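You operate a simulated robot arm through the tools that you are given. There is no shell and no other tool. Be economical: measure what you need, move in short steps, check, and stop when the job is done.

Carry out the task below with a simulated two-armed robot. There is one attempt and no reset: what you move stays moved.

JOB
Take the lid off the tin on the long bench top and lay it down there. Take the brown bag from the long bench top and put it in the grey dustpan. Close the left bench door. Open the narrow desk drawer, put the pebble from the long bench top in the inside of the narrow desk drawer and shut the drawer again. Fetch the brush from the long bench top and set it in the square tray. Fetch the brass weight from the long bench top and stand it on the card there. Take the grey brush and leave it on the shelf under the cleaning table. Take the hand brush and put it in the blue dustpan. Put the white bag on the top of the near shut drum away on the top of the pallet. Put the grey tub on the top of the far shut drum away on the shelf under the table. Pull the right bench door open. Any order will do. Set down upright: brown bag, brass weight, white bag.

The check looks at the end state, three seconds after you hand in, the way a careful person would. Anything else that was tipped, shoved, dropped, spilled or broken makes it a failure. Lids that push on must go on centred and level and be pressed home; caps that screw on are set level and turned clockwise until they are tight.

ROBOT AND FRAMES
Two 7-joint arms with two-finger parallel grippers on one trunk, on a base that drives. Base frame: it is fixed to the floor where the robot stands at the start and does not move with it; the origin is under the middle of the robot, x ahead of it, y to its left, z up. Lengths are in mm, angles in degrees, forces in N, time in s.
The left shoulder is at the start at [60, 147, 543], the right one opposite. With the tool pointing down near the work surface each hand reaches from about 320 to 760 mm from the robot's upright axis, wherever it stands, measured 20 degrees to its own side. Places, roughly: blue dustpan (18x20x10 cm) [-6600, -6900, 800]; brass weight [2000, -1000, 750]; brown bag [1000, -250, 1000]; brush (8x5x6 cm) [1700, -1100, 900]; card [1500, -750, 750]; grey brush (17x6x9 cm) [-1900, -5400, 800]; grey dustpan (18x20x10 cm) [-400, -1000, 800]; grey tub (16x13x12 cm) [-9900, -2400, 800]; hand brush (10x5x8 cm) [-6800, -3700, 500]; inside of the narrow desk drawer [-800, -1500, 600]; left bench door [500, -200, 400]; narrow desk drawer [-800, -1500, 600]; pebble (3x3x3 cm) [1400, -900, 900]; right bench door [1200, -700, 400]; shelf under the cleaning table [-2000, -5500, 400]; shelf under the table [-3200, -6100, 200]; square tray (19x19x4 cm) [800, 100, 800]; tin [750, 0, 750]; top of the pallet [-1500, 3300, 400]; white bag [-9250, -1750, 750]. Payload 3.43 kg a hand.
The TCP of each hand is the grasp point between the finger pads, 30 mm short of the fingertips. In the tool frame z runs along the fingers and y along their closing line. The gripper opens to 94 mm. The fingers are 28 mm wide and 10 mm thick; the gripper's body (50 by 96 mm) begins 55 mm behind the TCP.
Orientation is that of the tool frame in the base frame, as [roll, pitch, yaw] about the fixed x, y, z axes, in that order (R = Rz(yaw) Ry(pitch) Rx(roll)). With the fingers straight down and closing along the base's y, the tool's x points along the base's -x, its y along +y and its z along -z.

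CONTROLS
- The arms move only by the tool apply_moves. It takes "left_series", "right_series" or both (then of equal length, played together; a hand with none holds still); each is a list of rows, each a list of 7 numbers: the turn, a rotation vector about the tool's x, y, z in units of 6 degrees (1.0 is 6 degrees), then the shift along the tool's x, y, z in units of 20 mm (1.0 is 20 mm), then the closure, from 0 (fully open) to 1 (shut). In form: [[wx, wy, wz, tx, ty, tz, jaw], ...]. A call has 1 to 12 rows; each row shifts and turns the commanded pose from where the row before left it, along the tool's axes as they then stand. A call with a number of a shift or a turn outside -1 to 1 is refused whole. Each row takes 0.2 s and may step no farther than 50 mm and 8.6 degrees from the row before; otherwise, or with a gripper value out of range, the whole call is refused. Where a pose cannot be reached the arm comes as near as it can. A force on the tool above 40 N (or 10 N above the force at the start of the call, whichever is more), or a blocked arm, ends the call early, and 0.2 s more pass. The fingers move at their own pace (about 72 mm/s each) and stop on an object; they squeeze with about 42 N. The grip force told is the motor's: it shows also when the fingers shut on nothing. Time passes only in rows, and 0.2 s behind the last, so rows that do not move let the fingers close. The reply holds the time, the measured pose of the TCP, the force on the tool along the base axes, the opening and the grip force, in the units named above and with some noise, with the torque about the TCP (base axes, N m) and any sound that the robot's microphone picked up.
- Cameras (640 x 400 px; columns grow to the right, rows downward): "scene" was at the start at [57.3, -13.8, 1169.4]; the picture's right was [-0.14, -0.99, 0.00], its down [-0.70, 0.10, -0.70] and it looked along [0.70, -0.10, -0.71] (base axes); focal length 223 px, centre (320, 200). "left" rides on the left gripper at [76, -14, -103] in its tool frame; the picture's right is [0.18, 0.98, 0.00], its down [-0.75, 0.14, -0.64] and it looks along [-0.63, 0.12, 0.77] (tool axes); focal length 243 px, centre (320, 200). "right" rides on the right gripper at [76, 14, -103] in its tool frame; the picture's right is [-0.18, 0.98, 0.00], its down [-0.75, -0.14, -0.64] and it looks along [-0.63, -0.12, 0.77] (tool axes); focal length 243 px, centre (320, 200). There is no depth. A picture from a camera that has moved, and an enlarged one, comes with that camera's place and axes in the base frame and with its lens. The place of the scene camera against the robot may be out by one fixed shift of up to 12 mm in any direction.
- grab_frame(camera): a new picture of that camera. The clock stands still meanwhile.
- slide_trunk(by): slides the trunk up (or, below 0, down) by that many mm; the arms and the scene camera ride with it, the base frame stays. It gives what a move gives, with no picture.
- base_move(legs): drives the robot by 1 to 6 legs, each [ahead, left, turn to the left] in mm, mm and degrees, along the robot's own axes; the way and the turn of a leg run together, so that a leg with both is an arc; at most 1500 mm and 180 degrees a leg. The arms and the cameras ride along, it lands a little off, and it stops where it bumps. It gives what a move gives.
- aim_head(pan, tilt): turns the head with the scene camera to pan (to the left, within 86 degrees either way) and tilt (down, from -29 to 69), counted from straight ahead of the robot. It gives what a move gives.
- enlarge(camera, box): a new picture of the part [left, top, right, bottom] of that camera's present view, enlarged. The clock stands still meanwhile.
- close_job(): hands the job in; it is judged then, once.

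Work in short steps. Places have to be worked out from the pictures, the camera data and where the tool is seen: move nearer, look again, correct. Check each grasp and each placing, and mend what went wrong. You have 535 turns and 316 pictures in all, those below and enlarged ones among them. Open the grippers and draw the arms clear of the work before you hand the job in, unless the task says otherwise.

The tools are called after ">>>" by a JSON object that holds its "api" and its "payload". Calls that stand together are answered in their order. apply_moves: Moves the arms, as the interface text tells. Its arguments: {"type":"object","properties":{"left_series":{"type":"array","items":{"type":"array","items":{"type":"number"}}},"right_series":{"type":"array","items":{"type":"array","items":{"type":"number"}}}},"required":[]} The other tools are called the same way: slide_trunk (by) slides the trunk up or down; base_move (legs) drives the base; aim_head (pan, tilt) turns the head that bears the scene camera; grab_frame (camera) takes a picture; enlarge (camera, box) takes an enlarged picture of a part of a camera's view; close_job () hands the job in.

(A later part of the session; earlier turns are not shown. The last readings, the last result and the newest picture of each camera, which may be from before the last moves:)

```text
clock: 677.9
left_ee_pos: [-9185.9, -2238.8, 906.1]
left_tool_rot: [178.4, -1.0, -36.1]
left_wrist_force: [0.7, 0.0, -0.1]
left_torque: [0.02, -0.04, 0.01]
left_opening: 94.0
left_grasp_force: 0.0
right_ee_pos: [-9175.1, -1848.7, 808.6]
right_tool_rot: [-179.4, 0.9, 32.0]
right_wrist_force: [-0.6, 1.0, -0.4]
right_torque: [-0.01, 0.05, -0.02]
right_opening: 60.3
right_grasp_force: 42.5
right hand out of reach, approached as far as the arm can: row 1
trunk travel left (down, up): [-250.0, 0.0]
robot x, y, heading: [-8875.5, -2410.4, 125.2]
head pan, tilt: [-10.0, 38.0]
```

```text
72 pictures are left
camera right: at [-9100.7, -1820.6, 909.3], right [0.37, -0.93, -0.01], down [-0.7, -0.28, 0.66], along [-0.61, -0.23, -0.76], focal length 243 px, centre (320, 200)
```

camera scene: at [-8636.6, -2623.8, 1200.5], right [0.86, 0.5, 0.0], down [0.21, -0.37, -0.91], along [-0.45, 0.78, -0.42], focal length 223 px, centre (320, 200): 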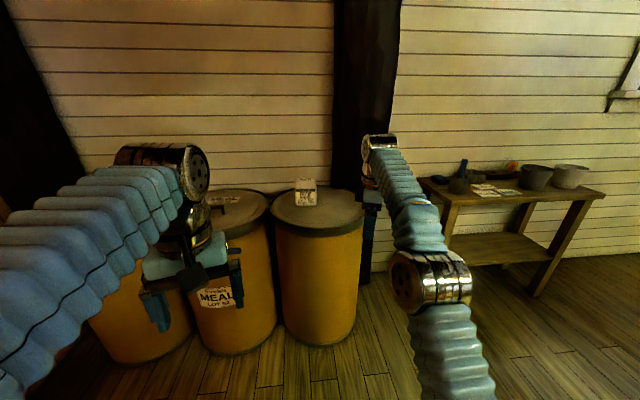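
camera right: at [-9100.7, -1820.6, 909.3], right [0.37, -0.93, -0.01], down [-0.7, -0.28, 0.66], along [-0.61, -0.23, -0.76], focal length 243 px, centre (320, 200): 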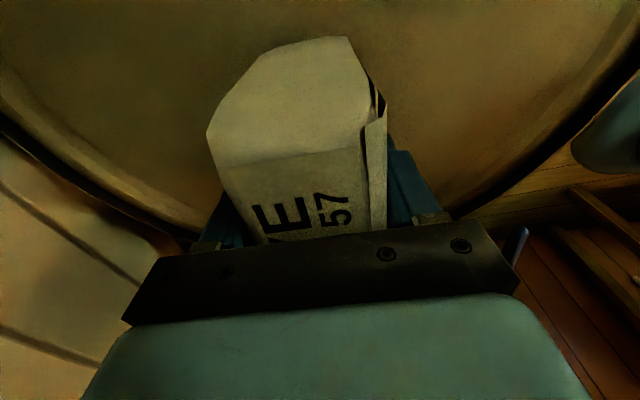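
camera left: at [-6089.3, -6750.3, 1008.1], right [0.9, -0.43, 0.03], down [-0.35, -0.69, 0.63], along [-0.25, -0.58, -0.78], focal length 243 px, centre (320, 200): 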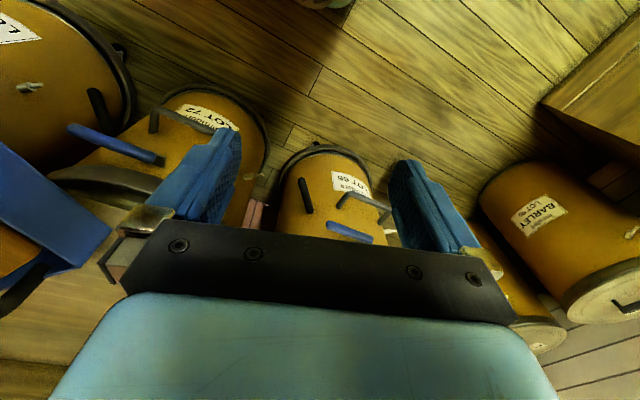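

Bag gripped (60 mm). Lift while drawing back.

>>> {"api": "apply_moves", "payload": {"right_series": [[0, 0, 0, 0, 0.2, -0.5, 1], [0, 0, 0, 0, 0.4, -0.8, 1], [0, 0, 0, 0.05, 0.8, -0.8, 1], [0, 0, 0, 0.05, 1, -0.7, 1], [0, 0, 0, 0.05, 1, -0.6, 1], [0, 0, 0, 0.05, 1, -0.6, 1], [0, 0, 0, 0.05, 1, -0.5, 1], [0, 0, 0, 0.05, 1, -0.5, 1]]}}

>>> {"api": "base_move", "payload": {"legs": [[-330, 0, 0], [0, 830, 0]]}}

>>> {"api": "aim_head", "payload": {"pan": 10, "tilt": 28}}

>>> {"api": "grab_frame", "payload": {"camera": "scene"}}

```text
clock: 679.7
left_ee_pos: [-9185.0, -2238.1, 905.5]
left_tool_rot: [178.5, -0.9, -36.2]
left_wrist_force: [0.3, -0.7, 0.0]
left_torque: [-0.04, 0.01, 0.02]
left_opening: 94.0
left_grasp_force: 0.1
right_ee_pos: [-9099.2, -1955.5, 906.6]
right_tool_rot: [-179.3, 0.8, 32.0]
right_wrist_force: [0.0, 0.4, -4.8]
right_torque: [-0.06, 0.05, 0.02]
right_opening: 60.3
right_grasp_force: 41.9
right hand out of reach, approached as far as the arm can: row 2
trunk travel left (down, up): [-250.0, 0.0]
robot x, y, heading: [-8875.7, -2411.5, 125.3]
head pan, tilt: [-10.0, 38.0]
```

```text
clock: 684.8
left_ee_pos: [-9492.5, -2834.8, 903.5]
left_tool_rot: [178.1, -1.5, -31.8]
left_wrist_force: [-0.8, -0.9, -0.2]
left_torque: [0.0, -0.01, -0.02]
left_opening: 93.9
left_grasp_force: 0.0
right_ee_pos: [-9428.3, -2547.2, 902.1]
right_tool_rot: [180.0, 1.0, 36.4]
right_wrist_force: [0.1, 0.0, -4.2]
right_torque: [0.0, 0.01, 0.02]
right_opening: 60.3
right_grasp_force: 41.8
trunk travel left (down, up): [-250.0, 0.0]
robot x, y, heading: [-9167.6, -2990.4, 129.7]
head pan, tilt: [-10.0, 38.0]
stopped in leg 2: the robot was blocked; the commanded pose is now the measured one
```

```text
clock: 685.6
left_ee_pos: [-9492.9, -2835.5, 903.8]
left_tool_rot: [178.3, -1.6, -31.8]
left_wrist_force: [-0.6, 0.5, 0.1]
left_torque: [-0.01, 0.01, -0.01]
left_opening: 93.9
left_grasp_force: 0.2
right_ee_pos: [-9427.8, -2547.2, 900.6]
right_tool_rot: [179.9, 1.1, 36.4]
right_wrist_force: [0.1, -0.6, -4.6]
right_torque: [-0.03, 0.03, 0.02]
right_opening: 60.0
right_grasp_force: 42.5
trunk travel left (down, up): [-250.0, 0.0]
robot x, y, heading: [-9170.1, -2993.5, 130.4]
head pan, tilt: [10.0, 28.0]
```

```text
71 pictures are left
camera scene: at [-9213.0, -2947.6, 1195.1], right [0.65, 0.76, -0.01], down [0.36, -0.31, -0.88], along [-0.67, 0.57, -0.48], focal length 223 px, centre (320, 200)
```

scene: 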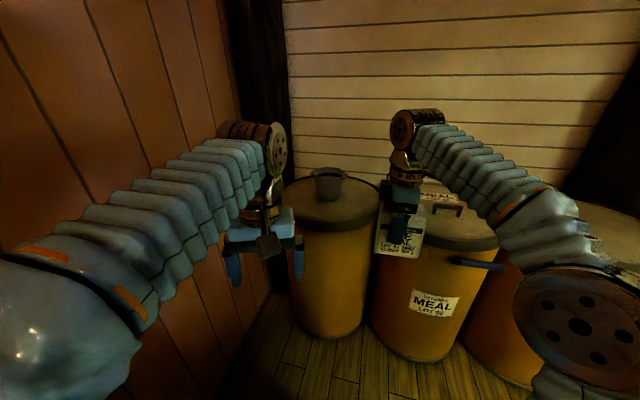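

>>> {"api": "base_move", "payload": {"legs": [[0, -60, 0], [0, 0, -5], [300, 0, 0]]}}

>>> {"api": "aim_head", "payload": {"pan": 10, "tilt": 38}}

>>> {"api": "enlarge", "payload": {"camera": "scene", "box": [220, 80, 460, 240]}}

>>> {"api": "grab_frame", "payload": {"camera": "left"}}

```text
clock: 688.7
left_ee_pos: [-9605.1, -2537.2, 905.3]
left_tool_rot: [178.6, -1.2, -36.4]
left_wrist_force: [0.8, -0.3, 0.3]
left_torque: [-0.03, -0.01, 0.01]
left_opening: 94.2
left_grasp_force: 0.0
right_ee_pos: [-9516.6, -2253.1, 906.4]
right_tool_rot: [-179.4, 0.8, 31.9]
right_wrist_force: [-0.1, -0.2, -5.1]
right_torque: [-0.01, 0.01, 0.05]
right_opening: 60.4
right_grasp_force: 42.2
trunk travel left (down, up): [-250.0, 0.0]
robot x, y, heading: [-9290.8, -2711.4, 125.1]
head pan, tilt: [10.0, 28.0]
```

```text
clock: 689.4
left_ee_pos: [-9603.7, -2537.0, 904.2]
left_tool_rot: [178.6, -1.2, -36.4]
left_wrist_force: [0.1, 0.4, 0.2]
left_torque: [0.0, 0.01, 0.05]
left_opening: 94.1
left_grasp_force: 0.1
right_ee_pos: [-9517.0, -2254.1, 906.6]
right_tool_rot: [-179.4, 0.8, 31.8]
right_wrist_force: [-0.1, 0.6, -5.6]
right_torque: [-0.01, 0.03, 0.01]
right_opening: 60.3
right_grasp_force: 41.9
trunk travel left (down, up): [-250.0, 0.0]
robot x, y, heading: [-9296.2, -2710.0, 125.2]
head pan, tilt: [10.0, 38.0]
```

```text
2.50 times, centred on (340, 160) of scene
camera zoom: at [-9330.0, -2677.2, 1180.1], right [0.7, 0.71, 0.0], down [0.44, -0.43, -0.79], along [-0.56, 0.55, -0.62], focal length 557 px, centre (270, 300)
```

zoom: 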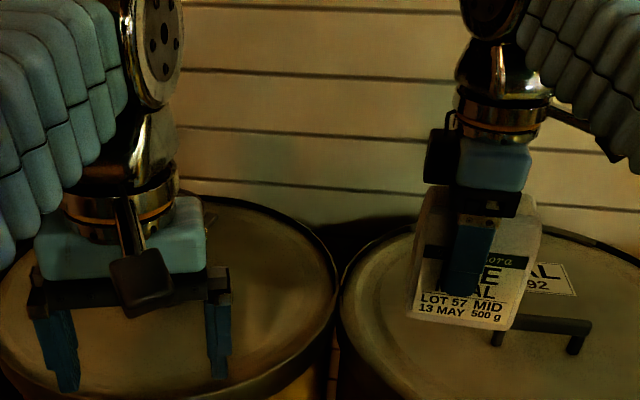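

```text
69 pictures are left
camera left: at [-9536.4, -2566.6, 1007.9], right [-0.43, -0.9, 0.03], down [-0.69, 0.35, 0.63], along [-0.58, 0.25, -0.78], focal length 243 px, centre (320, 200)
```

left: 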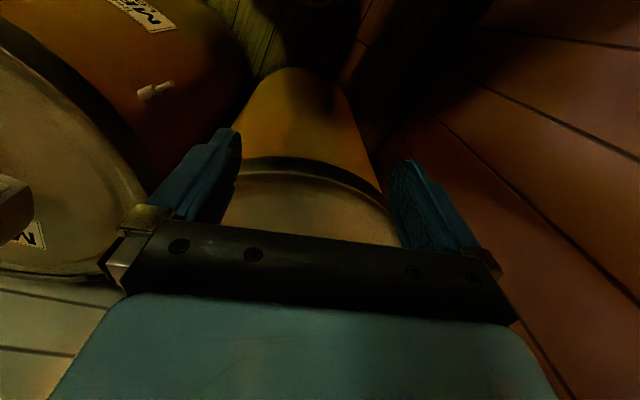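

>>> {"api": "apply_moves", "payload": {"left_series": [[0, 0, 0, 0.5, -1, 0, 0], [0, 0, 0, 0.5, -1, 0, 0], [0, 0, 0, 0.5, -1, 0, 0], [0, 0, 0, 0, -1, 0, 0], [0, 0, 0, 0, -1, 0, 0]]}}

>>> {"api": "enlarge", "payload": {"camera": "scene", "box": [190, 80, 430, 240]}}

```text
clock: 690.6
left_ee_pos: [-9518.9, -2473.1, 903.2]
left_tool_rot: [178.5, -1.1, -36.3]
left_wrist_force: [-0.9, -0.2, 0.0]
left_torque: [0.01, 0.0, 0.02]
left_opening: 94.0
left_grasp_force: 0.2
right_ee_pos: [-9517.2, -2254.5, 906.0]
right_tool_rot: [-179.5, 0.8, 31.9]
right_wrist_force: [0.1, -0.2, -5.0]
right_torque: [0.01, 0.06, 0.04]
right_opening: 60.2
right_grasp_force: 42.0
trunk travel left (down, up): [-250.0, 0.0]
robot x, y, heading: [-9294.6, -2711.2, 125.3]
head pan, tilt: [10.0, 38.0]
```

```text
2.50 times, centred on (310, 160) of scene
camera zoom: at [-9330.1, -2677.3, 1180.1], right [0.7, 0.71, 0.0], down [0.44, -0.43, -0.79], along [-0.56, 0.55, -0.62], focal length 557 px, centre (345, 300)
```

zoom: 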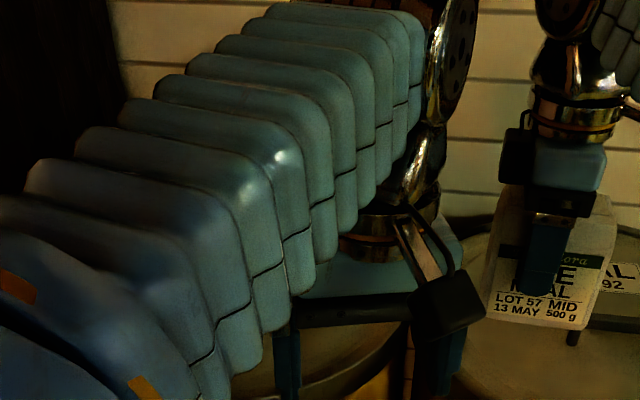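

Not helpful; return the left hand to the left, rotate it 71° (jaws fore-aft) to pinch the tub's near rim, and move the base 90 mm closer.

>>> {"api": "apply_moves", "payload": {"left_series": [[0, 0, -1, 0, 0.8, 0, 0], [0, 0, -1, 0, 0.8, 0, 0], [0, 0, -1, 0, 0.8, 0, 0], [0, 0, -1, 0, 0.8, 0, 0], [0, 0, -1, 0, 0.6, 0, 0], [0, 0, -1, 0, 0, 0, 0], [0, 0, -1, 0, 0, 0, 0], [0, 0, -1, 0, 0, 0, 0], [0, 0, -1, 0, 0, 0, 0], [0, 0, -1, 0, 0, 0, 0], [0, 0, -1, 0, 0, 0, 0], [0, 0, -0.9, 0, 0, 0, 0]]}}

>>> {"api": "base_move", "payload": {"legs": [[90, 0, 0]]}}

>>> {"api": "grab_frame", "payload": {"camera": "left"}}

>>> {"api": "grab_frame", "payload": {"camera": "scene"}}

```text
clock: 693.2
left_ee_pos: [-9552.2, -2541.9, 905.5]
left_tool_rot: [178.5, 0.9, 35.2]
left_wrist_force: [-0.7, -0.2, -1.0]
left_torque: [-0.01, 0.03, -0.01]
left_opening: 94.3
left_grasp_force: 0.0
right_ee_pos: [-9516.1, -2253.9, 905.1]
right_tool_rot: [-179.5, 0.8, 31.9]
right_wrist_force: [0.4, 0.2, -4.6]
right_torque: [-0.03, 0.01, 0.0]
right_opening: 60.2
right_grasp_force: 41.5
trunk travel left (down, up): [-250.0, 0.0]
robot x, y, heading: [-9290.6, -2712.1, 125.0]
head pan, tilt: [10.0, 38.0]
```

```text
clock: 694.3
left_ee_pos: [-9604.2, -2464.9, 904.9]
left_tool_rot: [178.5, 1.0, 34.9]
left_wrist_force: [-0.2, 0.6, -0.6]
left_torque: [0.02, -0.03, -0.01]
left_opening: 94.0
left_grasp_force: 0.0
right_ee_pos: [-9567.5, -2178.7, 906.0]
right_tool_rot: [-179.5, 0.8, 31.8]
right_wrist_force: [-0.6, 0.4, -5.1]
right_torque: [-0.02, 0.06, 0.01]
right_opening: 60.4
right_grasp_force: 42.0
trunk travel left (down, up): [-250.0, 0.0]
robot x, y, heading: [-9346.8, -2634.5, 125.0]
head pan, tilt: [10.0, 38.0]
```

```text
67 pictures are left
camera left: at [-9552.9, -2407.2, 1005.1], right [0.71, -0.7, 0.02], down [-0.54, -0.53, 0.66], along [-0.45, -0.48, -0.75], focal length 243 px, centre (320, 200)
```

left: 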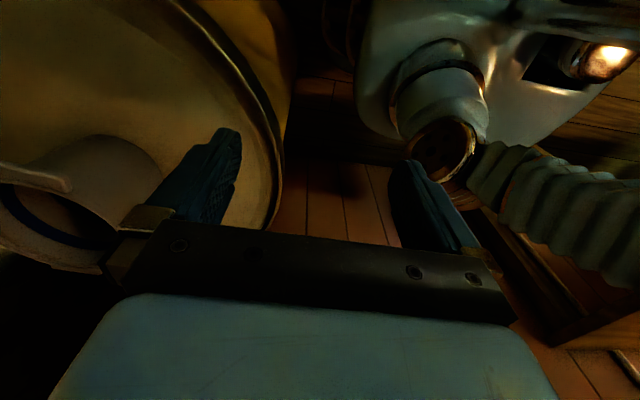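

```text
66 pictures are left
camera scene: at [-9382.9, -2601.9, 1180.1], right [0.71, 0.71, 0.0], down [0.44, -0.43, -0.79], along [-0.56, 0.56, -0.62], focal length 223 px, centre (320, 200)
```

scene: 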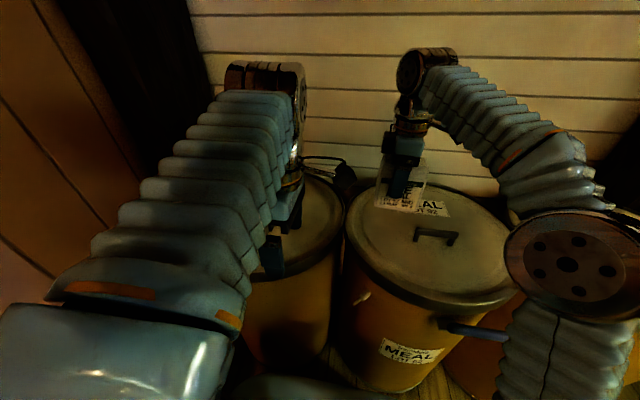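

>>> {"api": "enlarge", "payload": {"camera": "left", "box": [0, 90, 260, 270]}}

```text
2.22 times, centred on (130, 180) of left
camera zoom: at [-9552.9, -2407.2, 1005.1], right [0.71, -0.7, 0.02], down [-0.54, -0.53, 0.66], along [-0.45, -0.48, -0.75], focal length 539 px, centre (742, 244)
```

zoom: 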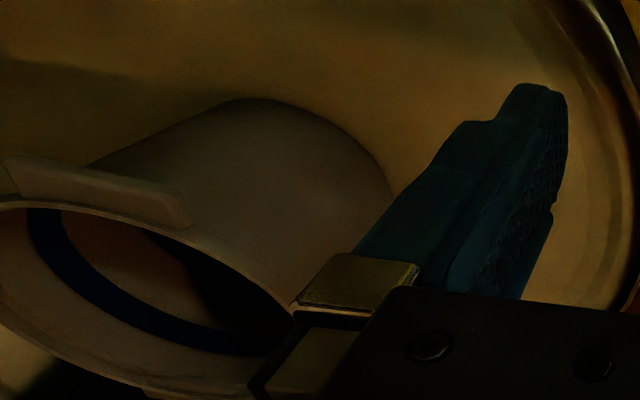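

Tub rim's near point ≈(−9786,−2400), rim ≈855. Move the left hand above it with jaws at ~60 mm.

>>> {"api": "apply_moves", "payload": {"left_series": [[0, 0, 0, -0.56, -0.78, 0, 0.35], [0, 0, 0, -0.56, -0.78, 0, 0.35], [0, 0, 0, -0.56, -0.78, 0, 0.35], [0, 0, 0, -0.56, -0.78, 0, 0.35], [0, 0, 0, -0.56, -0.78, 0, 0.35], [0, 0, 0, -0.56, -0.78, 0, 0.35], [0, 0, 0, -0.56, -0.78, 0, 0.35], [0, 0, 0, -0.56, -0.78, 0, 0.35], [0, 0, 0, -0.56, -0.78, 0, 0.35], [0, 0, 0, -0.56, -0.78, 0, 0.35]]}}

>>> {"api": "enlarge", "payload": {"camera": "left", "box": [120, 40, 520, 290]}}

```text
clock: 696.5
left_ee_pos: [-9787.0, -2401.3, 902.6]
left_tool_rot: [178.5, 1.0, 34.9]
left_wrist_force: [-0.4, -0.6, -0.1]
left_torque: [0.0, 0.04, -0.02]
left_opening: 61.1
left_grasp_force: 0.0
right_ee_pos: [-9568.2, -2178.0, 905.1]
right_tool_rot: [-179.4, 0.8, 31.9]
right_wrist_force: [-0.8, -0.4, -3.9]
right_torque: [-0.05, 0.06, -0.01]
right_opening: 60.2
right_grasp_force: 41.8
trunk travel left (down, up): [-250.0, 0.0]
robot x, y, heading: [-9343.9, -2639.1, 125.4]
head pan, tilt: [10.0, 38.0]
```

```text
1.60 times, centred on (320, 165) of left
camera zoom: at [-9735.2, -2343.0, 1002.1], right [0.71, -0.7, 0.02], down [-0.54, -0.53, 0.66], along [-0.45, -0.48, -0.75], focal length 388 px, centre (320, 256)
```

zoom: 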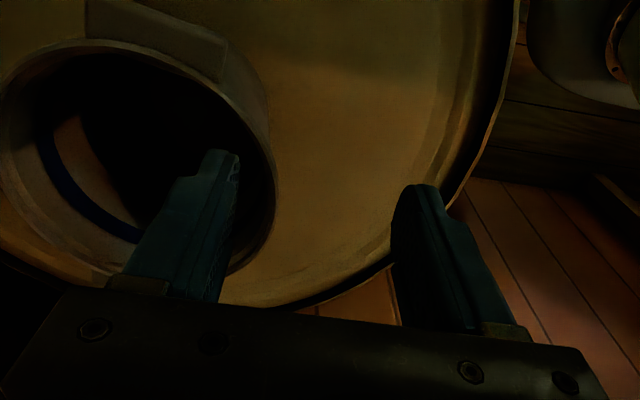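

Rim runs between the fingers. Shift 15 mm forward, lower 45 mm and check.

>>> {"api": "apply_moves", "payload": {"left_series": [[0, 0, 0, 0, -0.75, 0, 0.35], [0, 0, 0, 0, 0, 0.75, 0.35], [0, 0, 0, 0, 0, 0.75, 0.35], [0, 0, 0, 0, 0, 0.75, 0.35]]}}

>>> {"api": "enlarge", "payload": {"camera": "left", "box": [120, 40, 520, 290]}}

```text
clock: 697.5
left_ee_pos: [-9794.6, -2390.0, 857.6]
left_tool_rot: [178.5, 1.0, 34.9]
left_wrist_force: [-0.8, -0.3, 0.9]
left_torque: [0.04, 0.02, 0.02]
left_opening: 61.3
left_grasp_force: 0.3
right_ee_pos: [-9568.0, -2177.5, 905.1]
right_tool_rot: [-179.5, 0.8, 31.8]
right_wrist_force: [-0.9, 0.2, -5.3]
right_torque: [-0.03, -0.01, 0.02]
right_opening: 60.1
right_grasp_force: 42.0
trunk travel left (down, up): [-250.0, 0.0]
robot x, y, heading: [-9344.1, -2636.7, 124.9]
head pan, tilt: [10.0, 38.0]
```

```text
1.60 times, centred on (320, 165) of left
camera zoom: at [-9742.7, -2331.8, 957.3], right [0.71, -0.7, 0.02], down [-0.54, -0.53, 0.66], along [-0.45, -0.48, -0.75], focal length 388 px, centre (320, 256)
```

zoom: 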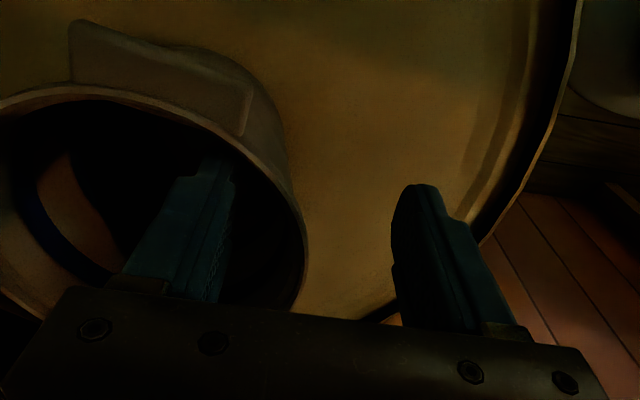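

Inner finger is inside the tub. Lower 28 mm more and close on the wall.

>>> {"api": "apply_moves", "payload": {"left_series": [[0, 0, 0, 0, 0, 0.7, 0.35], [0, 0, 0, 0, 0, 0.7, 0.35], [0, 0, 0, 0, 0, 0, 0.7], [0, 0, 0, 0, 0, 0, 1], [0, 0, 0, 0, 0, 0, 1], [0, 0, 0, 0, 0, 0, 1]]}}

>>> {"api": "apply_moves", "payload": {"left_series": [[0, 0, 0, 0, 0, -0.25, 1], [0, 0, 0, 0, 0, -0.25, 1], [0, 0, 0, 0, 0, -0.5, 1], [0, 0, 0, 0, 0, -0.5, 1]]}}

>>> {"api": "enlarge", "payload": {"camera": "left", "box": [120, 40, 520, 290]}}

```text
clock: 698.9
left_ee_pos: [-9795.4, -2391.5, 830.4]
left_tool_rot: [178.7, 1.0, 34.8]
left_wrist_force: [-1.3, 6.0, 15.4]
left_torque: [2.06, 0.57, -0.07]
left_opening: 12.6
left_grasp_force: 41.7
right_ee_pos: [-9567.6, -2178.8, 906.3]
right_tool_rot: [-179.5, 0.8, 31.8]
right_wrist_force: [0.1, 0.4, -4.7]
right_torque: [0.0, 0.03, 0.0]
right_opening: 60.4
right_grasp_force: 42.3
trunk travel left (down, up): [-250.0, 0.0]
robot x, y, heading: [-9342.9, -2637.5, 125.3]
head pan, tilt: [10.0, 38.0]
```

```text
clock: 699.9
left_ee_pos: [-9794.7, -2392.4, 860.7]
left_tool_rot: [178.3, 1.0, 34.9]
left_wrist_force: [-0.1, -1.0, -1.3]
left_torque: [-0.04, -0.02, 0.03]
left_opening: 9.7
left_grasp_force: 42.3
right_ee_pos: [-9569.0, -2178.5, 905.0]
right_tool_rot: [-179.5, 0.8, 31.8]
right_wrist_force: [-0.3, 0.1, -4.5]
right_torque: [0.01, 0.02, -0.02]
right_opening: 60.4
right_grasp_force: 42.0
trunk travel left (down, up): [-250.0, 0.0]
robot x, y, heading: [-9344.5, -2638.3, 125.2]
head pan, tilt: [10.0, 38.0]
```

```text
1.60 times, centred on (320, 165) of left
camera zoom: at [-9743.0, -2333.0, 959.6], right [0.71, -0.7, 0.02], down [-0.54, -0.53, 0.66], along [-0.45, -0.48, -0.75], focal length 388 px, centre (320, 256)
```

zoom: 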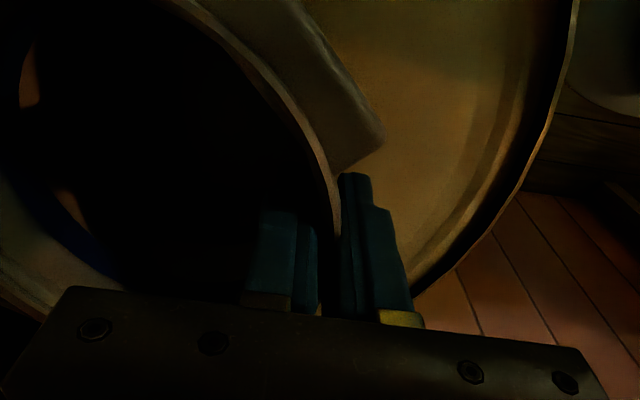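

Tub pinched and lifted. Raise both a bit, back away, and retrace the corridor.

>>> {"api": "apply_moves", "payload": {"left_series": [[0, 0, 0, 0, 0.3, -0.8, 1], [0, 0, 0, 0, 0.5, -0.8, 1], [0, 0, 0, 0.5, 0.8, -0.3, 1], [0, 0, 0, 0.5, 0.8, 0, 1], [0, 0, 0, 0.5, 0.8, 0, 1], [0, 0, 0, 0.5, 0.8, 0, 1]]}}

>>> {"api": "base_move", "payload": {"legs": [[-430, 0, 0], [0, -900, 0], [0, -550, 0]]}}

>>> {"api": "aim_head", "payload": {"pan": -30, "tilt": 20}}

>>> {"api": "grab_frame", "payload": {"camera": "scene"}}

```text
clock: 701.3
left_ee_pos: [-9715.8, -2433.6, 898.8]
left_tool_rot: [178.4, 0.9, 35.0]
left_wrist_force: [-0.6, -0.4, -0.7]
left_torque: [-0.05, -0.01, 0.03]
left_opening: 9.8
left_grasp_force: 42.4
right_ee_pos: [-9568.4, -2177.8, 905.6]
right_tool_rot: [-179.5, 0.8, 31.8]
right_wrist_force: [-0.3, 0.4, -4.3]
right_torque: [-0.03, 0.01, -0.01]
right_opening: 60.6
right_grasp_force: 41.8
trunk travel left (down, up): [-250.0, 0.0]
robot x, y, heading: [-9346.2, -2638.0, 125.3]
head pan, tilt: [10.0, 38.0]
```

```text
clock: 711.1
left_ee_pos: [-8275.6, -1945.4, 898.3]
left_tool_rot: [178.5, 0.9, 35.2]
left_wrist_force: [0.8, 0.1, -2.3]
left_torque: [-0.04, -0.03, 0.0]
left_opening: 9.6
left_grasp_force: 42.2
right_ee_pos: [-8129.1, -1689.8, 904.7]
right_tool_rot: [-179.6, 0.8, 32.1]
right_wrist_force: [-0.2, 0.2, -5.5]
right_torque: [-0.03, 0.03, 0.02]
right_opening: 60.1
right_grasp_force: 42.2
trunk travel left (down, up): [-250.0, 0.0]
robot x, y, heading: [-7904.8, -2145.7, 125.3]
head pan, tilt: [10.0, 38.0]
```

```text
clock: 712.2
left_ee_pos: [-8275.1, -1945.9, 897.6]
left_tool_rot: [178.5, 0.8, 35.3]
left_wrist_force: [0.0, 0.2, -1.6]
left_torque: [-0.03, -0.06, 0.0]
left_opening: 9.8
left_grasp_force: 42.1
right_ee_pos: [-8128.8, -1689.9, 906.3]
right_tool_rot: [-179.5, 0.7, 32.1]
right_wrist_force: [0.2, 0.5, -5.0]
right_torque: [-0.03, 0.06, -0.02]
right_opening: 60.1
right_grasp_force: 42.5
trunk travel left (down, up): [-250.0, 0.0]
robot x, y, heading: [-7904.6, -2144.1, 125.5]
head pan, tilt: [-30.0, 20.0]
```

```text
61 pictures are left
camera scene: at [-7888.6, -2080.2, 1208.4], right [1.0, 0.09, 0.0], down [0.03, -0.34, -0.94], along [-0.09, 0.94, -0.34], focal length 223 px, centre (320, 200)
```

scene: 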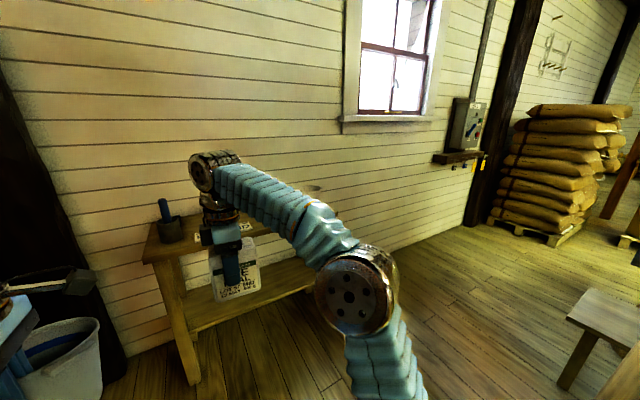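

Give the column more room: step back along the corridor, turn to face it, shift to its centre line and advance.

>>> {"api": "base_move", "payload": {"legs": [[0, 320, 0], [0, 0, -89.8], [0, 455, 0], [700, 0, 0]]}}

>>> {"api": "aim_head", "payload": {"pan": 0, "tilt": 25}}

>>> {"api": "grab_frame", "payload": {"camera": "scene"}}

```text
clock: 723.9
left_ee_pos: [-7672.6, -1181.6, 897.2]
left_tool_rot: [178.5, 1.0, -54.0]
left_wrist_force: [-0.3, -0.7, -0.6]
left_torque: [-0.02, 0.03, 0.03]
left_opening: 9.8
left_grasp_force: 42.0
right_ee_pos: [-7414.8, -1325.1, 905.0]
right_tool_rot: [-179.6, 0.8, -57.2]
right_wrist_force: [-0.2, -0.8, -4.6]
right_torque: [0.0, 0.04, 0.0]
right_opening: 59.9
right_grasp_force: 41.8
trunk travel left (down, up): [-250.0, 0.0]
robot x, y, heading: [-7870.9, -1555.7, 35.9]
head pan, tilt: [-30.0, 20.0]
```

```text
clock: 724.8
left_ee_pos: [-7672.8, -1181.0, 898.0]
left_tool_rot: [178.5, 0.9, -54.1]
left_wrist_force: [-0.6, -0.4, -1.6]
left_torque: [-0.02, 0.02, 0.02]
left_opening: 9.6
left_grasp_force: 42.2
right_ee_pos: [-7414.9, -1323.8, 906.4]
right_tool_rot: [-179.4, 0.9, -57.2]
right_wrist_force: [-0.3, 1.2, -5.0]
right_torque: [0.03, 0.03, 0.03]
right_opening: 60.1
right_grasp_force: 42.0
trunk travel left (down, up): [-250.0, 0.0]
robot x, y, heading: [-7868.0, -1554.5, 36.2]
head pan, tilt: [0.0, 25.0]
```

```text
60 pictures are left
camera scene: at [-7811.1, -1520.8, 1200.4], right [0.59, -0.81, 0.0], down [-0.34, -0.25, -0.91], along [0.73, 0.53, -0.42], focal length 223 px, centre (320, 200)
```

scene: 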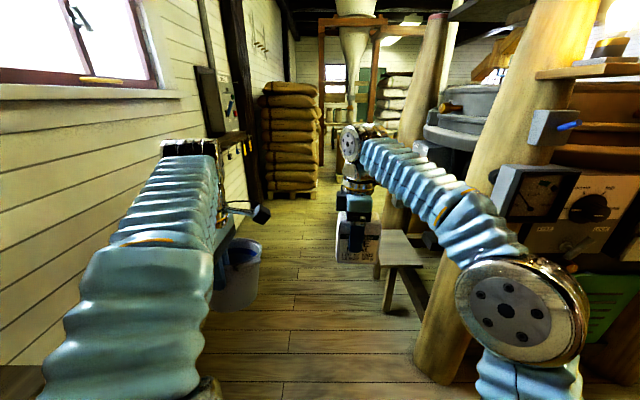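

Corridor clear ahead. Continue along the same line.

>>> {"api": "base_move", "payload": {"legs": [[0, 25, -0.5], [900, 0, 0], [850, 0, 0]]}}

```text
clock: 734.1
left_ee_pos: [-6252.4, -156.7, 898.8]
left_tool_rot: [178.5, 0.9, -54.5]
left_wrist_force: [-0.1, -0.3, -1.5]
left_torque: [-0.01, 0.04, 0.02]
left_opening: 9.8
left_grasp_force: 42.1
right_ee_pos: [-5996.0, -302.4, 906.1]
right_tool_rot: [-179.5, 0.9, -57.6]
right_wrist_force: [0.5, -0.1, -4.5]
right_torque: [0.02, 0.05, -0.02]
right_opening: 60.2
right_grasp_force: 41.8
trunk travel left (down, up): [-250.0, 0.0]
robot x, y, heading: [-6452.7, -528.9, 35.8]
head pan, tilt: [0.0, 25.0]
```

>>> {"api": "base_move", "payload": {"legs": [[0, 0, -43], [1200, 0, 0]]}}

>>> {"api": "aim_head", "payload": {"pan": 50, "tilt": 15}}

>>> {"api": "grab_frame", "payload": {"camera": "scene"}}

```text
clock: 742.1
left_ee_pos: [-4858.7, -526.1, 897.5]
left_tool_rot: [178.6, 0.9, -96.8]
left_wrist_force: [0.5, 0.1, -0.5]
left_torque: [0.01, 0.08, 0.01]
left_opening: 9.5
left_grasp_force: 42.2
right_ee_pos: [-4768.2, -806.4, 905.4]
right_tool_rot: [-179.5, 0.8, -99.9]
right_wrist_force: [0.8, -0.3, -4.4]
right_torque: [0.03, 0.04, -0.01]
right_opening: 60.1
right_grasp_force: 42.8
trunk travel left (down, up): [-250.0, 0.0]
robot x, y, heading: [-5258.7, -666.4, -6.5]
head pan, tilt: [0.0, 25.0]
```

```text
clock: 743.3
left_ee_pos: [-4860.2, -524.8, 897.7]
left_tool_rot: [178.6, 1.0, -96.8]
left_wrist_force: [0.2, -0.3, -1.0]
left_torque: [-0.01, 0.03, 0.04]
left_opening: 9.6
left_grasp_force: 42.0
right_ee_pos: [-4768.2, -805.3, 905.1]
right_tool_rot: [-179.5, 0.8, -99.9]
right_wrist_force: [0.4, 1.3, -4.6]
right_torque: [0.06, -0.03, -0.03]
right_opening: 60.2
right_grasp_force: 41.8
trunk travel left (down, up): [-250.0, 0.0]
robot x, y, heading: [-5255.7, -668.3, -6.5]
head pan, tilt: [50.0, 15.0]
```

```text
59 pictures are left
camera scene: at [-5211.6, -602.4, 1216.6], right [0.69, -0.73, 0.0], down [-0.19, -0.18, -0.97], along [0.7, 0.66, -0.26], focal length 223 px, centre (320, 200)
```

scene: 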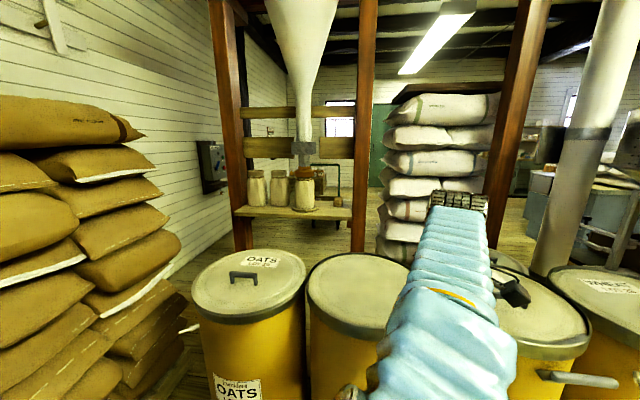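

The north side is blocked by bins, so I return the way I came: turn south and pass between the drum and the bins.

>>> {"api": "base_move", "payload": {"legs": [[240, 0, 0], [0, 0, -80], [150, 140, 0], [1350, 0, 0]]}}

>>> {"api": "aim_head", "payload": {"pan": 30, "tilt": 25}}

>>> {"api": "grab_frame", "payload": {"camera": "scene"}}

```text
clock: 756.1
left_ee_pos: [-4576.8, -2558.3, 898.2]
left_tool_rot: [178.5, 0.9, -176.6]
left_wrist_force: [0.2, -0.4, -1.5]
left_torque: [0.07, 0.03, 0.03]
left_opening: 9.9
left_grasp_force: 41.9
right_ee_pos: [-4836.1, -2699.1, 905.4]
right_tool_rot: [-179.5, 0.8, -179.7]
right_wrist_force: [0.0, 0.5, -4.3]
right_torque: [-0.01, -0.02, -0.03]
right_opening: 60.3
right_grasp_force: 41.8
trunk travel left (down, up): [-250.0, 0.0]
robot x, y, heading: [-4786.9, -2196.9, -86.6]
head pan, tilt: [50.0, 15.0]
```

```text
clock: 757.0
left_ee_pos: [-4576.3, -2558.9, 897.9]
left_tool_rot: [178.5, 0.8, -176.6]
left_wrist_force: [0.6, -0.1, -1.9]
left_torque: [0.07, -0.02, 0.0]
left_opening: 9.4
left_grasp_force: 42.2
right_ee_pos: [-4834.7, -2699.3, 905.9]
right_tool_rot: [-179.5, 0.7, -179.8]
right_wrist_force: [1.1, 0.9, -4.5]
right_torque: [0.02, -0.06, 0.01]
right_opening: 60.3
right_grasp_force: 41.6
trunk travel left (down, up): [-250.0, 0.0]
robot x, y, heading: [-4787.7, -2194.2, -86.4]
head pan, tilt: [30.0, 25.0]
```

```text
58 pictures are left
camera scene: at [-4730.2, -2242.3, 1200.4], right [-0.83, -0.55, 0.0], down [-0.23, 0.35, -0.91], along [0.5, -0.75, -0.42], focal length 223 px, centre (320, 200)
```

scene: 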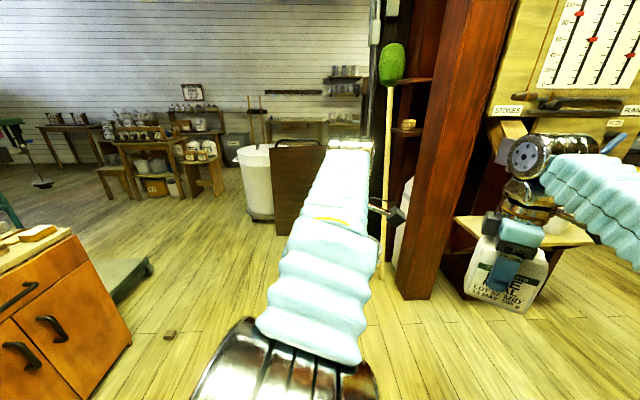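

Go around the block: head to (−4000,−2870), then east along the gap.

>>> {"api": "base_move", "payload": {"legs": [[0, 0, 46], [1050, 0, 0], [0, 0, 40], [1200, 0, 0]]}}

>>> {"api": "aim_head", "payload": {"pan": 50, "tilt": 22}}

>>> {"api": "grab_frame", "payload": {"camera": "scene"}}

```text
clock: 772.1
left_ee_pos: [-2400.9, -2702.5, 898.0]
left_tool_rot: [178.5, 0.9, -90.9]
left_wrist_force: [0.7, -0.3, -1.6]
left_torque: [0.0, 0.06, 0.03]
left_opening: 9.5
left_grasp_force: 41.8
right_ee_pos: [-2278.9, -2971.5, 906.1]
right_tool_rot: [-179.6, 0.8, -93.9]
right_wrist_force: [0.5, 0.4, -5.1]
right_torque: [0.04, -0.01, 0.01]
right_opening: 60.4
right_grasp_force: 42.1
trunk travel left (down, up): [-250.0, 0.0]
robot x, y, heading: [-2777.9, -2889.9, -1.0]
head pan, tilt: [30.0, 25.0]
```

```text
clock: 772.9
left_ee_pos: [-2400.2, -2702.1, 897.3]
left_tool_rot: [178.3, 0.9, -91.0]
left_wrist_force: [-0.1, 0.2, -1.2]
left_torque: [0.0, 0.05, 0.03]
left_opening: 10.0
left_grasp_force: 41.7
right_ee_pos: [-2279.2, -2972.5, 905.4]
right_tool_rot: [-179.5, 0.8, -93.9]
right_wrist_force: [-0.4, 0.0, -5.5]
right_torque: [0.07, 0.01, 0.01]
right_opening: 60.3
right_grasp_force: 41.9
trunk travel left (down, up): [-250.0, 0.0]
robot x, y, heading: [-2779.9, -2885.8, -0.8]
head pan, tilt: [50.0, 22.0]
```

```text
57 pictures are left
camera scene: at [-2742.5, -2816.7, 1205.2], right [0.76, -0.65, 0.0], down [-0.24, -0.28, -0.93], along [0.6, 0.7, -0.38], focal length 223 px, centre (320, 200)
```

scene: 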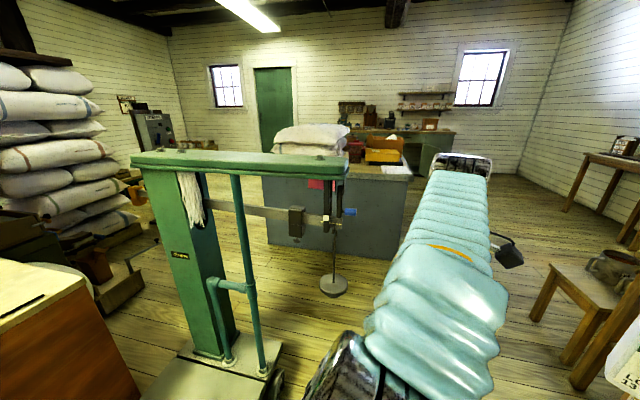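

I'll narrow the arms by lowering and extending both hands, so I can pass between the scale and the sack counter.

>>> {"api": "apply_moves", "payload": {"left_series": [[0, 0, 0, 0, -0.8, 1, 1], [0, 0, 0, 0, -0.8, 1, 1], [0, 0, 0, 0, -0.8, 1, 1], [0, 0, 0, 0, -0.8, 1, 1], [0, 0, 0, 0, -0.8, 1, 1], [0, 0, 0, 0, -0.8, 1, 1], [0, 0, 0, 0, -0.8, 1, 1], [0, 0, 0, 0, -0.8, 1, 1], [0, 0, 0, 0, -0.8, 1, 1], [0, 0, 0, 0, -0.8, 1, 1], [0, 0, 0, 0, -0.8, 1, 1], [0, 0, 0, 0, -0.8, 1, 1]], "right_series": [[0, 0, 0, 0, -0.6, 1, 1], [0, 0, 0, 0, -0.6, 1, 1], [0, 0, 0, 0, -0.6, 1, 1], [0, 0, 0, 0, -0.6, 1, 1], [0, 0, 0, 0, -0.6, 1, 1], [0, 0, 0, 0, -0.6, 1, 1], [0, 0, 0, 0, -0.6, 1, 1], [0, 0, 0, 0, -0.6, 1, 1], [0, 0, 0, 0, -0.6, 1, 1], [0, 0, 0, 0, -0.6, 1, 1], [0, 0, 0, 0, -0.6, 1, 1], [0, 0, 0, 0, -0.6, 1, 1]]}}

>>> {"api": "aim_head", "payload": {"pan": 35, "tilt": 35}}

>>> {"api": "grab_frame", "payload": {"camera": "scene"}}

```text
clock: 775.5
left_ee_pos: [-2212.9, -2703.5, 651.6]
left_tool_rot: [178.6, 0.9, -91.0]
left_wrist_force: [0.3, -0.1, -0.1]
left_torque: [0.0, 0.01, -0.01]
left_opening: 9.6
left_grasp_force: 41.5
right_ee_pos: [-2134.3, -2978.2, 666.5]
right_tool_rot: [-179.5, 0.8, -93.9]
right_wrist_force: [-0.1, 0.3, -4.5]
right_torque: [0.07, -0.02, 0.01]
right_opening: 60.3
right_grasp_force: 42.0
trunk travel left (down, up): [-250.0, 0.0]
robot x, y, heading: [-2782.3, -2887.4, -0.5]
head pan, tilt: [50.0, 22.0]
```

```text
clock: 776.3
left_ee_pos: [-2214.4, -2702.6, 651.2]
left_tool_rot: [178.5, 0.9, -91.0]
left_wrist_force: [-0.8, 0.4, -0.6]
left_torque: [0.01, 0.04, 0.01]
left_opening: 10.0
left_grasp_force: 42.3
right_ee_pos: [-2134.3, -2978.5, 666.7]
right_tool_rot: [-179.4, 0.8, -93.9]
right_wrist_force: [0.2, 0.9, -5.1]
right_torque: [0.07, 0.01, -0.01]
right_opening: 60.4
right_grasp_force: 42.2
trunk travel left (down, up): [-250.0, 0.0]
robot x, y, heading: [-2780.1, -2885.3, -0.3]
head pan, tilt: [35.0, 35.0]
```

```text
56 pictures are left
camera scene: at [-2730.1, -2837.3, 1184.7], right [0.57, -0.82, 0.0], down [-0.47, -0.32, -0.82], along [0.68, 0.46, -0.57], focal length 223 px, centre (320, 200)
```

scene: 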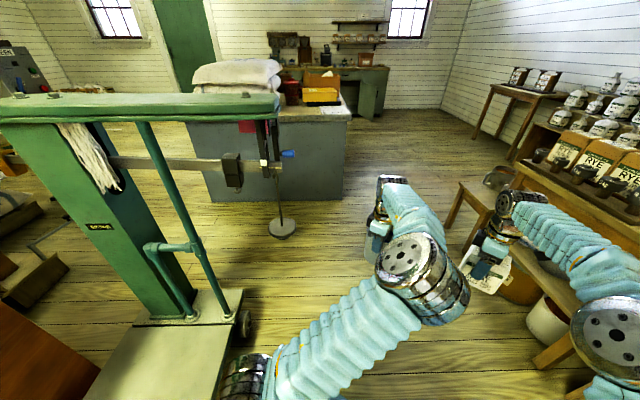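

The beam's end lies nearer to me; the way between it and the counter is ~1.1 m. Retract the hands again and take that way in small legs.

>>> {"api": "apply_moves", "payload": {"left_series": [[0, 0, 0, 0, 0.8, -1, 1], [0, 0, 0, 0, 0.8, -1, 1], [0, 0, 0, 0, 0.8, -1, 1], [0, 0, 0, 0, 0.8, -1, 1], [0, 0, 0, 0, 0.8, -1, 1], [0, 0, 0, 0, 0.8, -1, 1], [0, 0, 0, 0, 0.8, -1, 1], [0, 0, 0, 0, 0.8, -1, 1], [0, 0, 0, 0, 0.8, -1, 1], [0, 0, 0, 0, 0.8, -1, 1], [0, 0, 0, 0, 0.8, -1, 1], [0, 0, 0, 0, 0.8, -1, 1]], "right_series": [[0, 0, 0, 0, 0.7, -1, 1], [0, 0, 0, 0, 0.7, -1, 1], [0, 0, 0, 0, 0.7, -1, 1], [0, 0, 0, 0, 0.7, -1, 1], [0, 0, 0, 0, 0.7, -1, 1], [0, 0, 0, 0, 0.7, -1, 1], [0, 0, 0, 0, 0.7, -1, 1], [0, 0, 0, 0, 0.7, -1, 1], [0, 0, 0, 0, 0.7, -1, 1], [0, 0, 0, 0, 0.7, -1, 1], [0, 0, 0, 0, 0.7, -1, 1], [0, 0, 0, 0, 0.7, -1, 1]]}}

>>> {"api": "base_move", "payload": {"legs": [[930, 90, 0], [0, 0, 100], [300, 0, 0], [0, -150, 0], [0, 0, 27]]}}

>>> {"api": "aim_head", "payload": {"pan": 0, "tilt": 25}}

>>> {"api": "grab_frame", "payload": {"camera": "scene"}}

```text
clock: 778.9
left_ee_pos: [-2401.1, -2701.7, 898.8]
left_tool_rot: [178.4, 0.8, -90.8]
left_wrist_force: [0.5, -0.3, -0.7]
left_torque: [0.0, 0.07, -0.04]
left_opening: 9.6
left_grasp_force: 42.3
right_ee_pos: [-2302.4, -2968.0, 904.0]
right_tool_rot: [-179.6, 0.8, -93.9]
right_wrist_force: [-0.2, 0.0, -4.5]
right_torque: [0.07, -0.01, 0.01]
right_opening: 60.2
right_grasp_force: 42.5
trunk travel left (down, up): [-250.0, 0.0]
robot x, y, heading: [-2784.6, -2885.1, -0.5]
head pan, tilt: [35.0, 35.0]
```

```text
clock: 792.1
left_ee_pos: [-2118.4, -2297.0, 897.1]
left_tool_rot: [178.4, 1.0, 37.2]
left_wrist_force: [0.5, 0.7, -0.2]
left_torque: [-0.06, -0.04, 0.02]
left_opening: 9.9
left_grasp_force: 41.8
right_ee_pos: [-1968.2, -2054.5, 903.1]
right_tool_rot: [-179.5, 0.8, 34.3]
right_wrist_force: [-1.1, 0.3, -4.5]
right_torque: [-0.06, -0.01, 0.0]
right_opening: 60.2
right_grasp_force: 42.0
trunk travel left (down, up): [-250.0, 0.0]
robot x, y, heading: [-1739.3, -2482.6, 127.3]
head pan, tilt: [35.0, 35.0]
```

```text
clock: 793.1
left_ee_pos: [-2119.3, -2296.5, 898.1]
left_tool_rot: [178.4, 0.9, 37.2]
left_wrist_force: [-0.3, 0.5, -1.1]
left_torque: [-0.03, -0.03, -0.02]
left_opening: 9.6
left_grasp_force: 42.4
right_ee_pos: [-1968.2, -2054.8, 902.9]
right_tool_rot: [-179.5, 0.7, 34.2]
right_wrist_force: [0.1, -0.5, -5.4]
right_torque: [-0.01, 0.01, -0.02]
right_opening: 60.1
right_grasp_force: 41.9
trunk travel left (down, up): [-250.0, 0.0]
robot x, y, heading: [-1738.4, -2481.8, 127.7]
head pan, tilt: [0.0, 25.0]
```

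```text
55 pictures are left
camera scene: at [-1770.2, -2434.7, 1200.4], right [0.79, 0.61, 0.0], down [0.26, -0.34, -0.91], along [-0.55, 0.72, -0.42], focal length 223 px, centre (320, 200)
```

scene: 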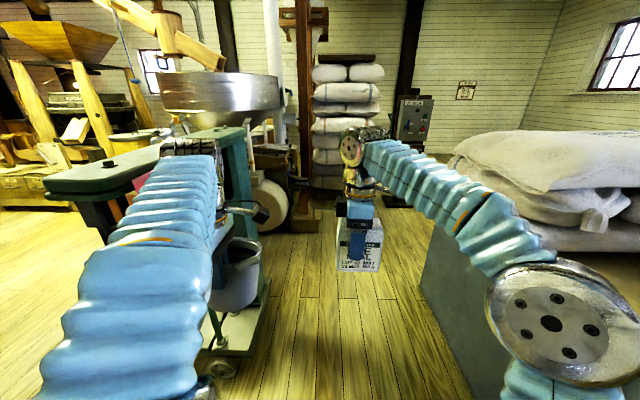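

Shift 120 mm right to centre in the passage and go through.

>>> {"api": "base_move", "payload": {"legs": [[0, -120, 0], [700, 0, 0], [700, 0, 0]]}}

>>> {"api": "aim_head", "payload": {"pan": -45, "tilt": 18}}

>>> {"api": "grab_frame", "payload": {"camera": "scene"}}

```text
clock: 801.3
left_ee_pos: [-2871.9, -1080.9, 897.5]
left_tool_rot: [178.5, 1.0, 36.1]
left_wrist_force: [-0.5, 0.1, -2.0]
left_torque: [-0.02, -0.04, -0.02]
left_opening: 9.4
left_grasp_force: 42.0
right_ee_pos: [-2715.2, -840.6, 903.9]
right_tool_rot: [-179.4, 0.8, 33.0]
right_wrist_force: [0.1, -0.3, -5.2]
right_torque: [-0.01, 0.03, 0.0]
right_opening: 60.4
right_grasp_force: 41.6
trunk travel left (down, up): [-250.0, 0.0]
robot x, y, heading: [-2497.0, -1273.8, 126.6]
head pan, tilt: [0.0, 25.0]
```

```text
clock: 802.4
left_ee_pos: [-2871.4, -1078.9, 899.2]
left_tool_rot: [178.4, 0.9, 36.1]
left_wrist_force: [0.0, 0.5, -1.3]
left_torque: [-0.05, -0.02, -0.03]
left_opening: 9.7
left_grasp_force: 41.9
right_ee_pos: [-2714.7, -840.2, 903.9]
right_tool_rot: [-179.5, 0.8, 33.1]
right_wrist_force: [-0.7, -0.2, -5.4]
right_torque: [-0.09, 0.02, -0.01]
right_opening: 60.0
right_grasp_force: 42.3
trunk travel left (down, up): [-250.0, 0.0]
robot x, y, heading: [-2493.9, -1270.1, 126.2]
head pan, tilt: [-45.0, 18.0]
```

```text
54 pictures are left
camera scene: at [-2456.9, -1206.3, 1211.7], right [0.99, -0.15, 0.0], down [-0.05, -0.31, -0.95], along [0.14, 0.94, -0.31], focal length 223 px, centre (320, 200)
```

scene: 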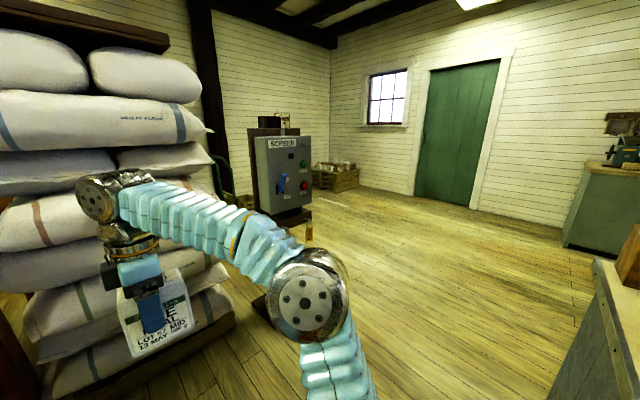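

Through. The crate/pallet is in the far corner near the green door; drive toward it.

>>> {"api": "base_move", "payload": {"legs": [[0, 0, -55], [1500, 0, 0], [1300, 0, 0]]}}

>>> {"api": "aim_head", "payload": {"pan": 10, "tilt": 25}}

>>> {"api": "grab_frame", "payload": {"camera": "scene"}}

```text
clock: 810.4
left_ee_pos: [-2258.2, 219.6, 892.9]
left_tool_rot: [177.9, 1.1, -10.9]
left_wrist_force: [-0.2, -0.7, -0.6]
left_torque: [0.04, 0.01, -0.01]
left_opening: 9.8
left_grasp_force: 42.0
right_ee_pos: [-1979.9, 272.1, 893.0]
right_tool_rot: [179.8, 1.3, -13.4]
right_wrist_force: [-0.9, -1.6, -3.8]
right_torque: [0.1, -0.01, -0.01]
right_opening: 60.3
right_grasp_force: 41.7
trunk travel left (down, up): [-250.0, 0.0]
robot x, y, heading: [-2144.9, -195.4, 79.8]
head pan, tilt: [-45.0, 18.0]
stopped in leg 2: the robot was blocked; the commanded pose is now the measured one
```

```text
clock: 811.6
left_ee_pos: [-2259.5, 217.1, 894.6]
left_tool_rot: [178.3, 1.3, -10.9]
left_wrist_force: [-0.2, 0.2, -2.1]
left_torque: [-0.02, 0.01, 0.01]
left_opening: 9.6
left_grasp_force: 42.3
right_ee_pos: [-1979.1, 269.2, 897.8]
right_tool_rot: [-179.7, 1.2, -13.6]
right_wrist_force: [-0.1, 0.3, -4.2]
right_torque: [0.02, 0.03, -0.01]
right_opening: 60.3
right_grasp_force: 41.4
trunk travel left (down, up): [-250.0, 0.0]
robot x, y, heading: [-2152.9, -189.5, 79.7]
head pan, tilt: [10.0, 25.0]
```

```text
53 pictures are left
camera scene: at [-2142.4, -152.0, 1201.0], right [1.0, -0.01, -0.01], down [-0.01, -0.4, -0.91], along [0.0, 0.91, -0.4], focal length 223 px, centre (320, 200)
```

scene: 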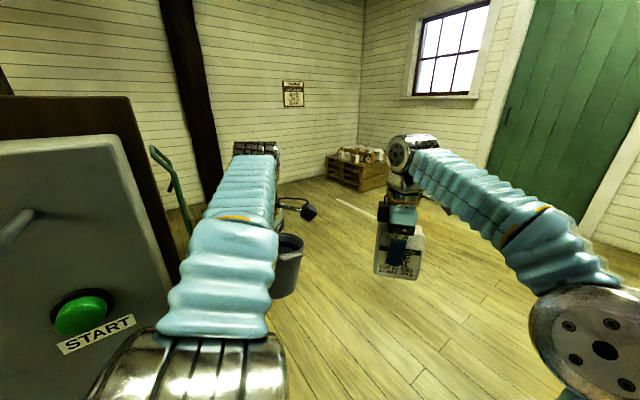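

The left arm touched the SCREEN stand; strafe right, then continue.

>>> {"api": "base_move", "payload": {"legs": [[0, -350, 0], [1500, 0, 0], [600, 0, 0]]}}

>>> {"api": "aim_head", "payload": {"pan": 5, "tilt": 32}}

>>> {"api": "grab_frame", "payload": {"camera": "scene"}}

```text
clock: 823.8
left_ee_pos: [-1560.8, 2224.1, 886.1]
left_tool_rot: [177.3, 0.9, -10.5]
left_wrist_force: [0.4, 0.6, -1.4]
left_torque: [-0.01, 0.02, 0.02]
left_opening: 9.7
left_grasp_force: 42.2
right_ee_pos: [-1282.0, 2277.1, 890.2]
right_tool_rot: [179.2, 0.8, -13.2]
right_wrist_force: [0.0, 0.3, -4.5]
right_torque: [0.0, 0.07, 0.03]
right_opening: 60.1
right_grasp_force: 42.3
trunk travel left (down, up): [-250.0, 0.0]
robot x, y, heading: [-1445.9, 1801.9, 80.1]
head pan, tilt: [10.0, 25.0]
```

```text
clock: 824.5
left_ee_pos: [-1561.4, 2225.3, 886.8]
left_tool_rot: [177.4, 0.8, -10.4]
left_wrist_force: [-0.4, -0.2, -1.4]
left_torque: [-0.09, 0.02, -0.05]
left_opening: 9.8
left_grasp_force: 42.1
right_ee_pos: [-1282.5, 2278.2, 888.5]
right_tool_rot: [179.2, 0.8, -13.2]
right_wrist_force: [-0.6, -0.5, -5.7]
right_torque: [0.02, 0.03, 0.0]
right_opening: 60.0
right_grasp_force: 42.0
trunk travel left (down, up): [-250.0, 0.0]
robot x, y, heading: [-1446.1, 1801.6, 80.1]
head pan, tilt: [5.0, 32.0]
```

```text
52 pictures are left
camera scene: at [-1435.8, 1858.9, 1189.3], right [1.0, -0.08, 0.0], down [-0.04, -0.53, -0.85], along [0.07, 0.84, -0.53], focal length 223 px, centre (320, 200)
```

scene: 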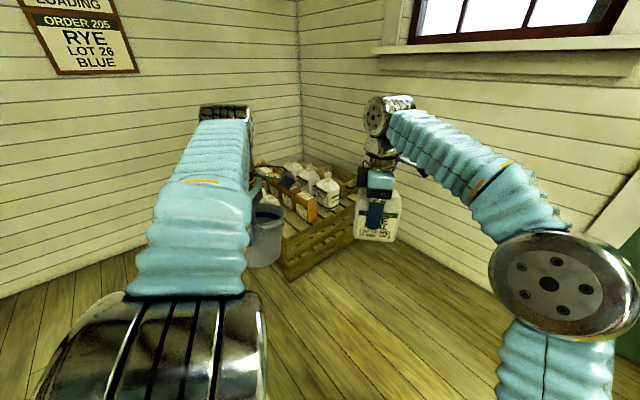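

>>> {"api": "enlarge", "payload": {"camera": "scene", "box": [230, 130, 400, 290]}}

```text
2.50 times, centred on (315, 210) of scene
camera zoom: at [-1435.8, 1858.9, 1189.3], right [1.0, -0.08, 0.0], down [-0.04, -0.53, -0.85], along [0.07, 0.84, -0.53], focal length 557 px, centre (332, 175)
```

zoom: 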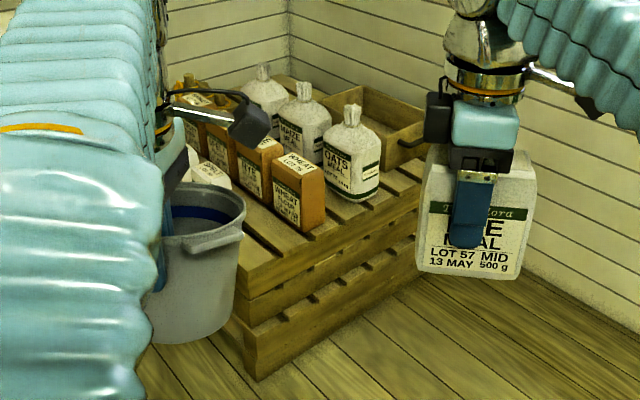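

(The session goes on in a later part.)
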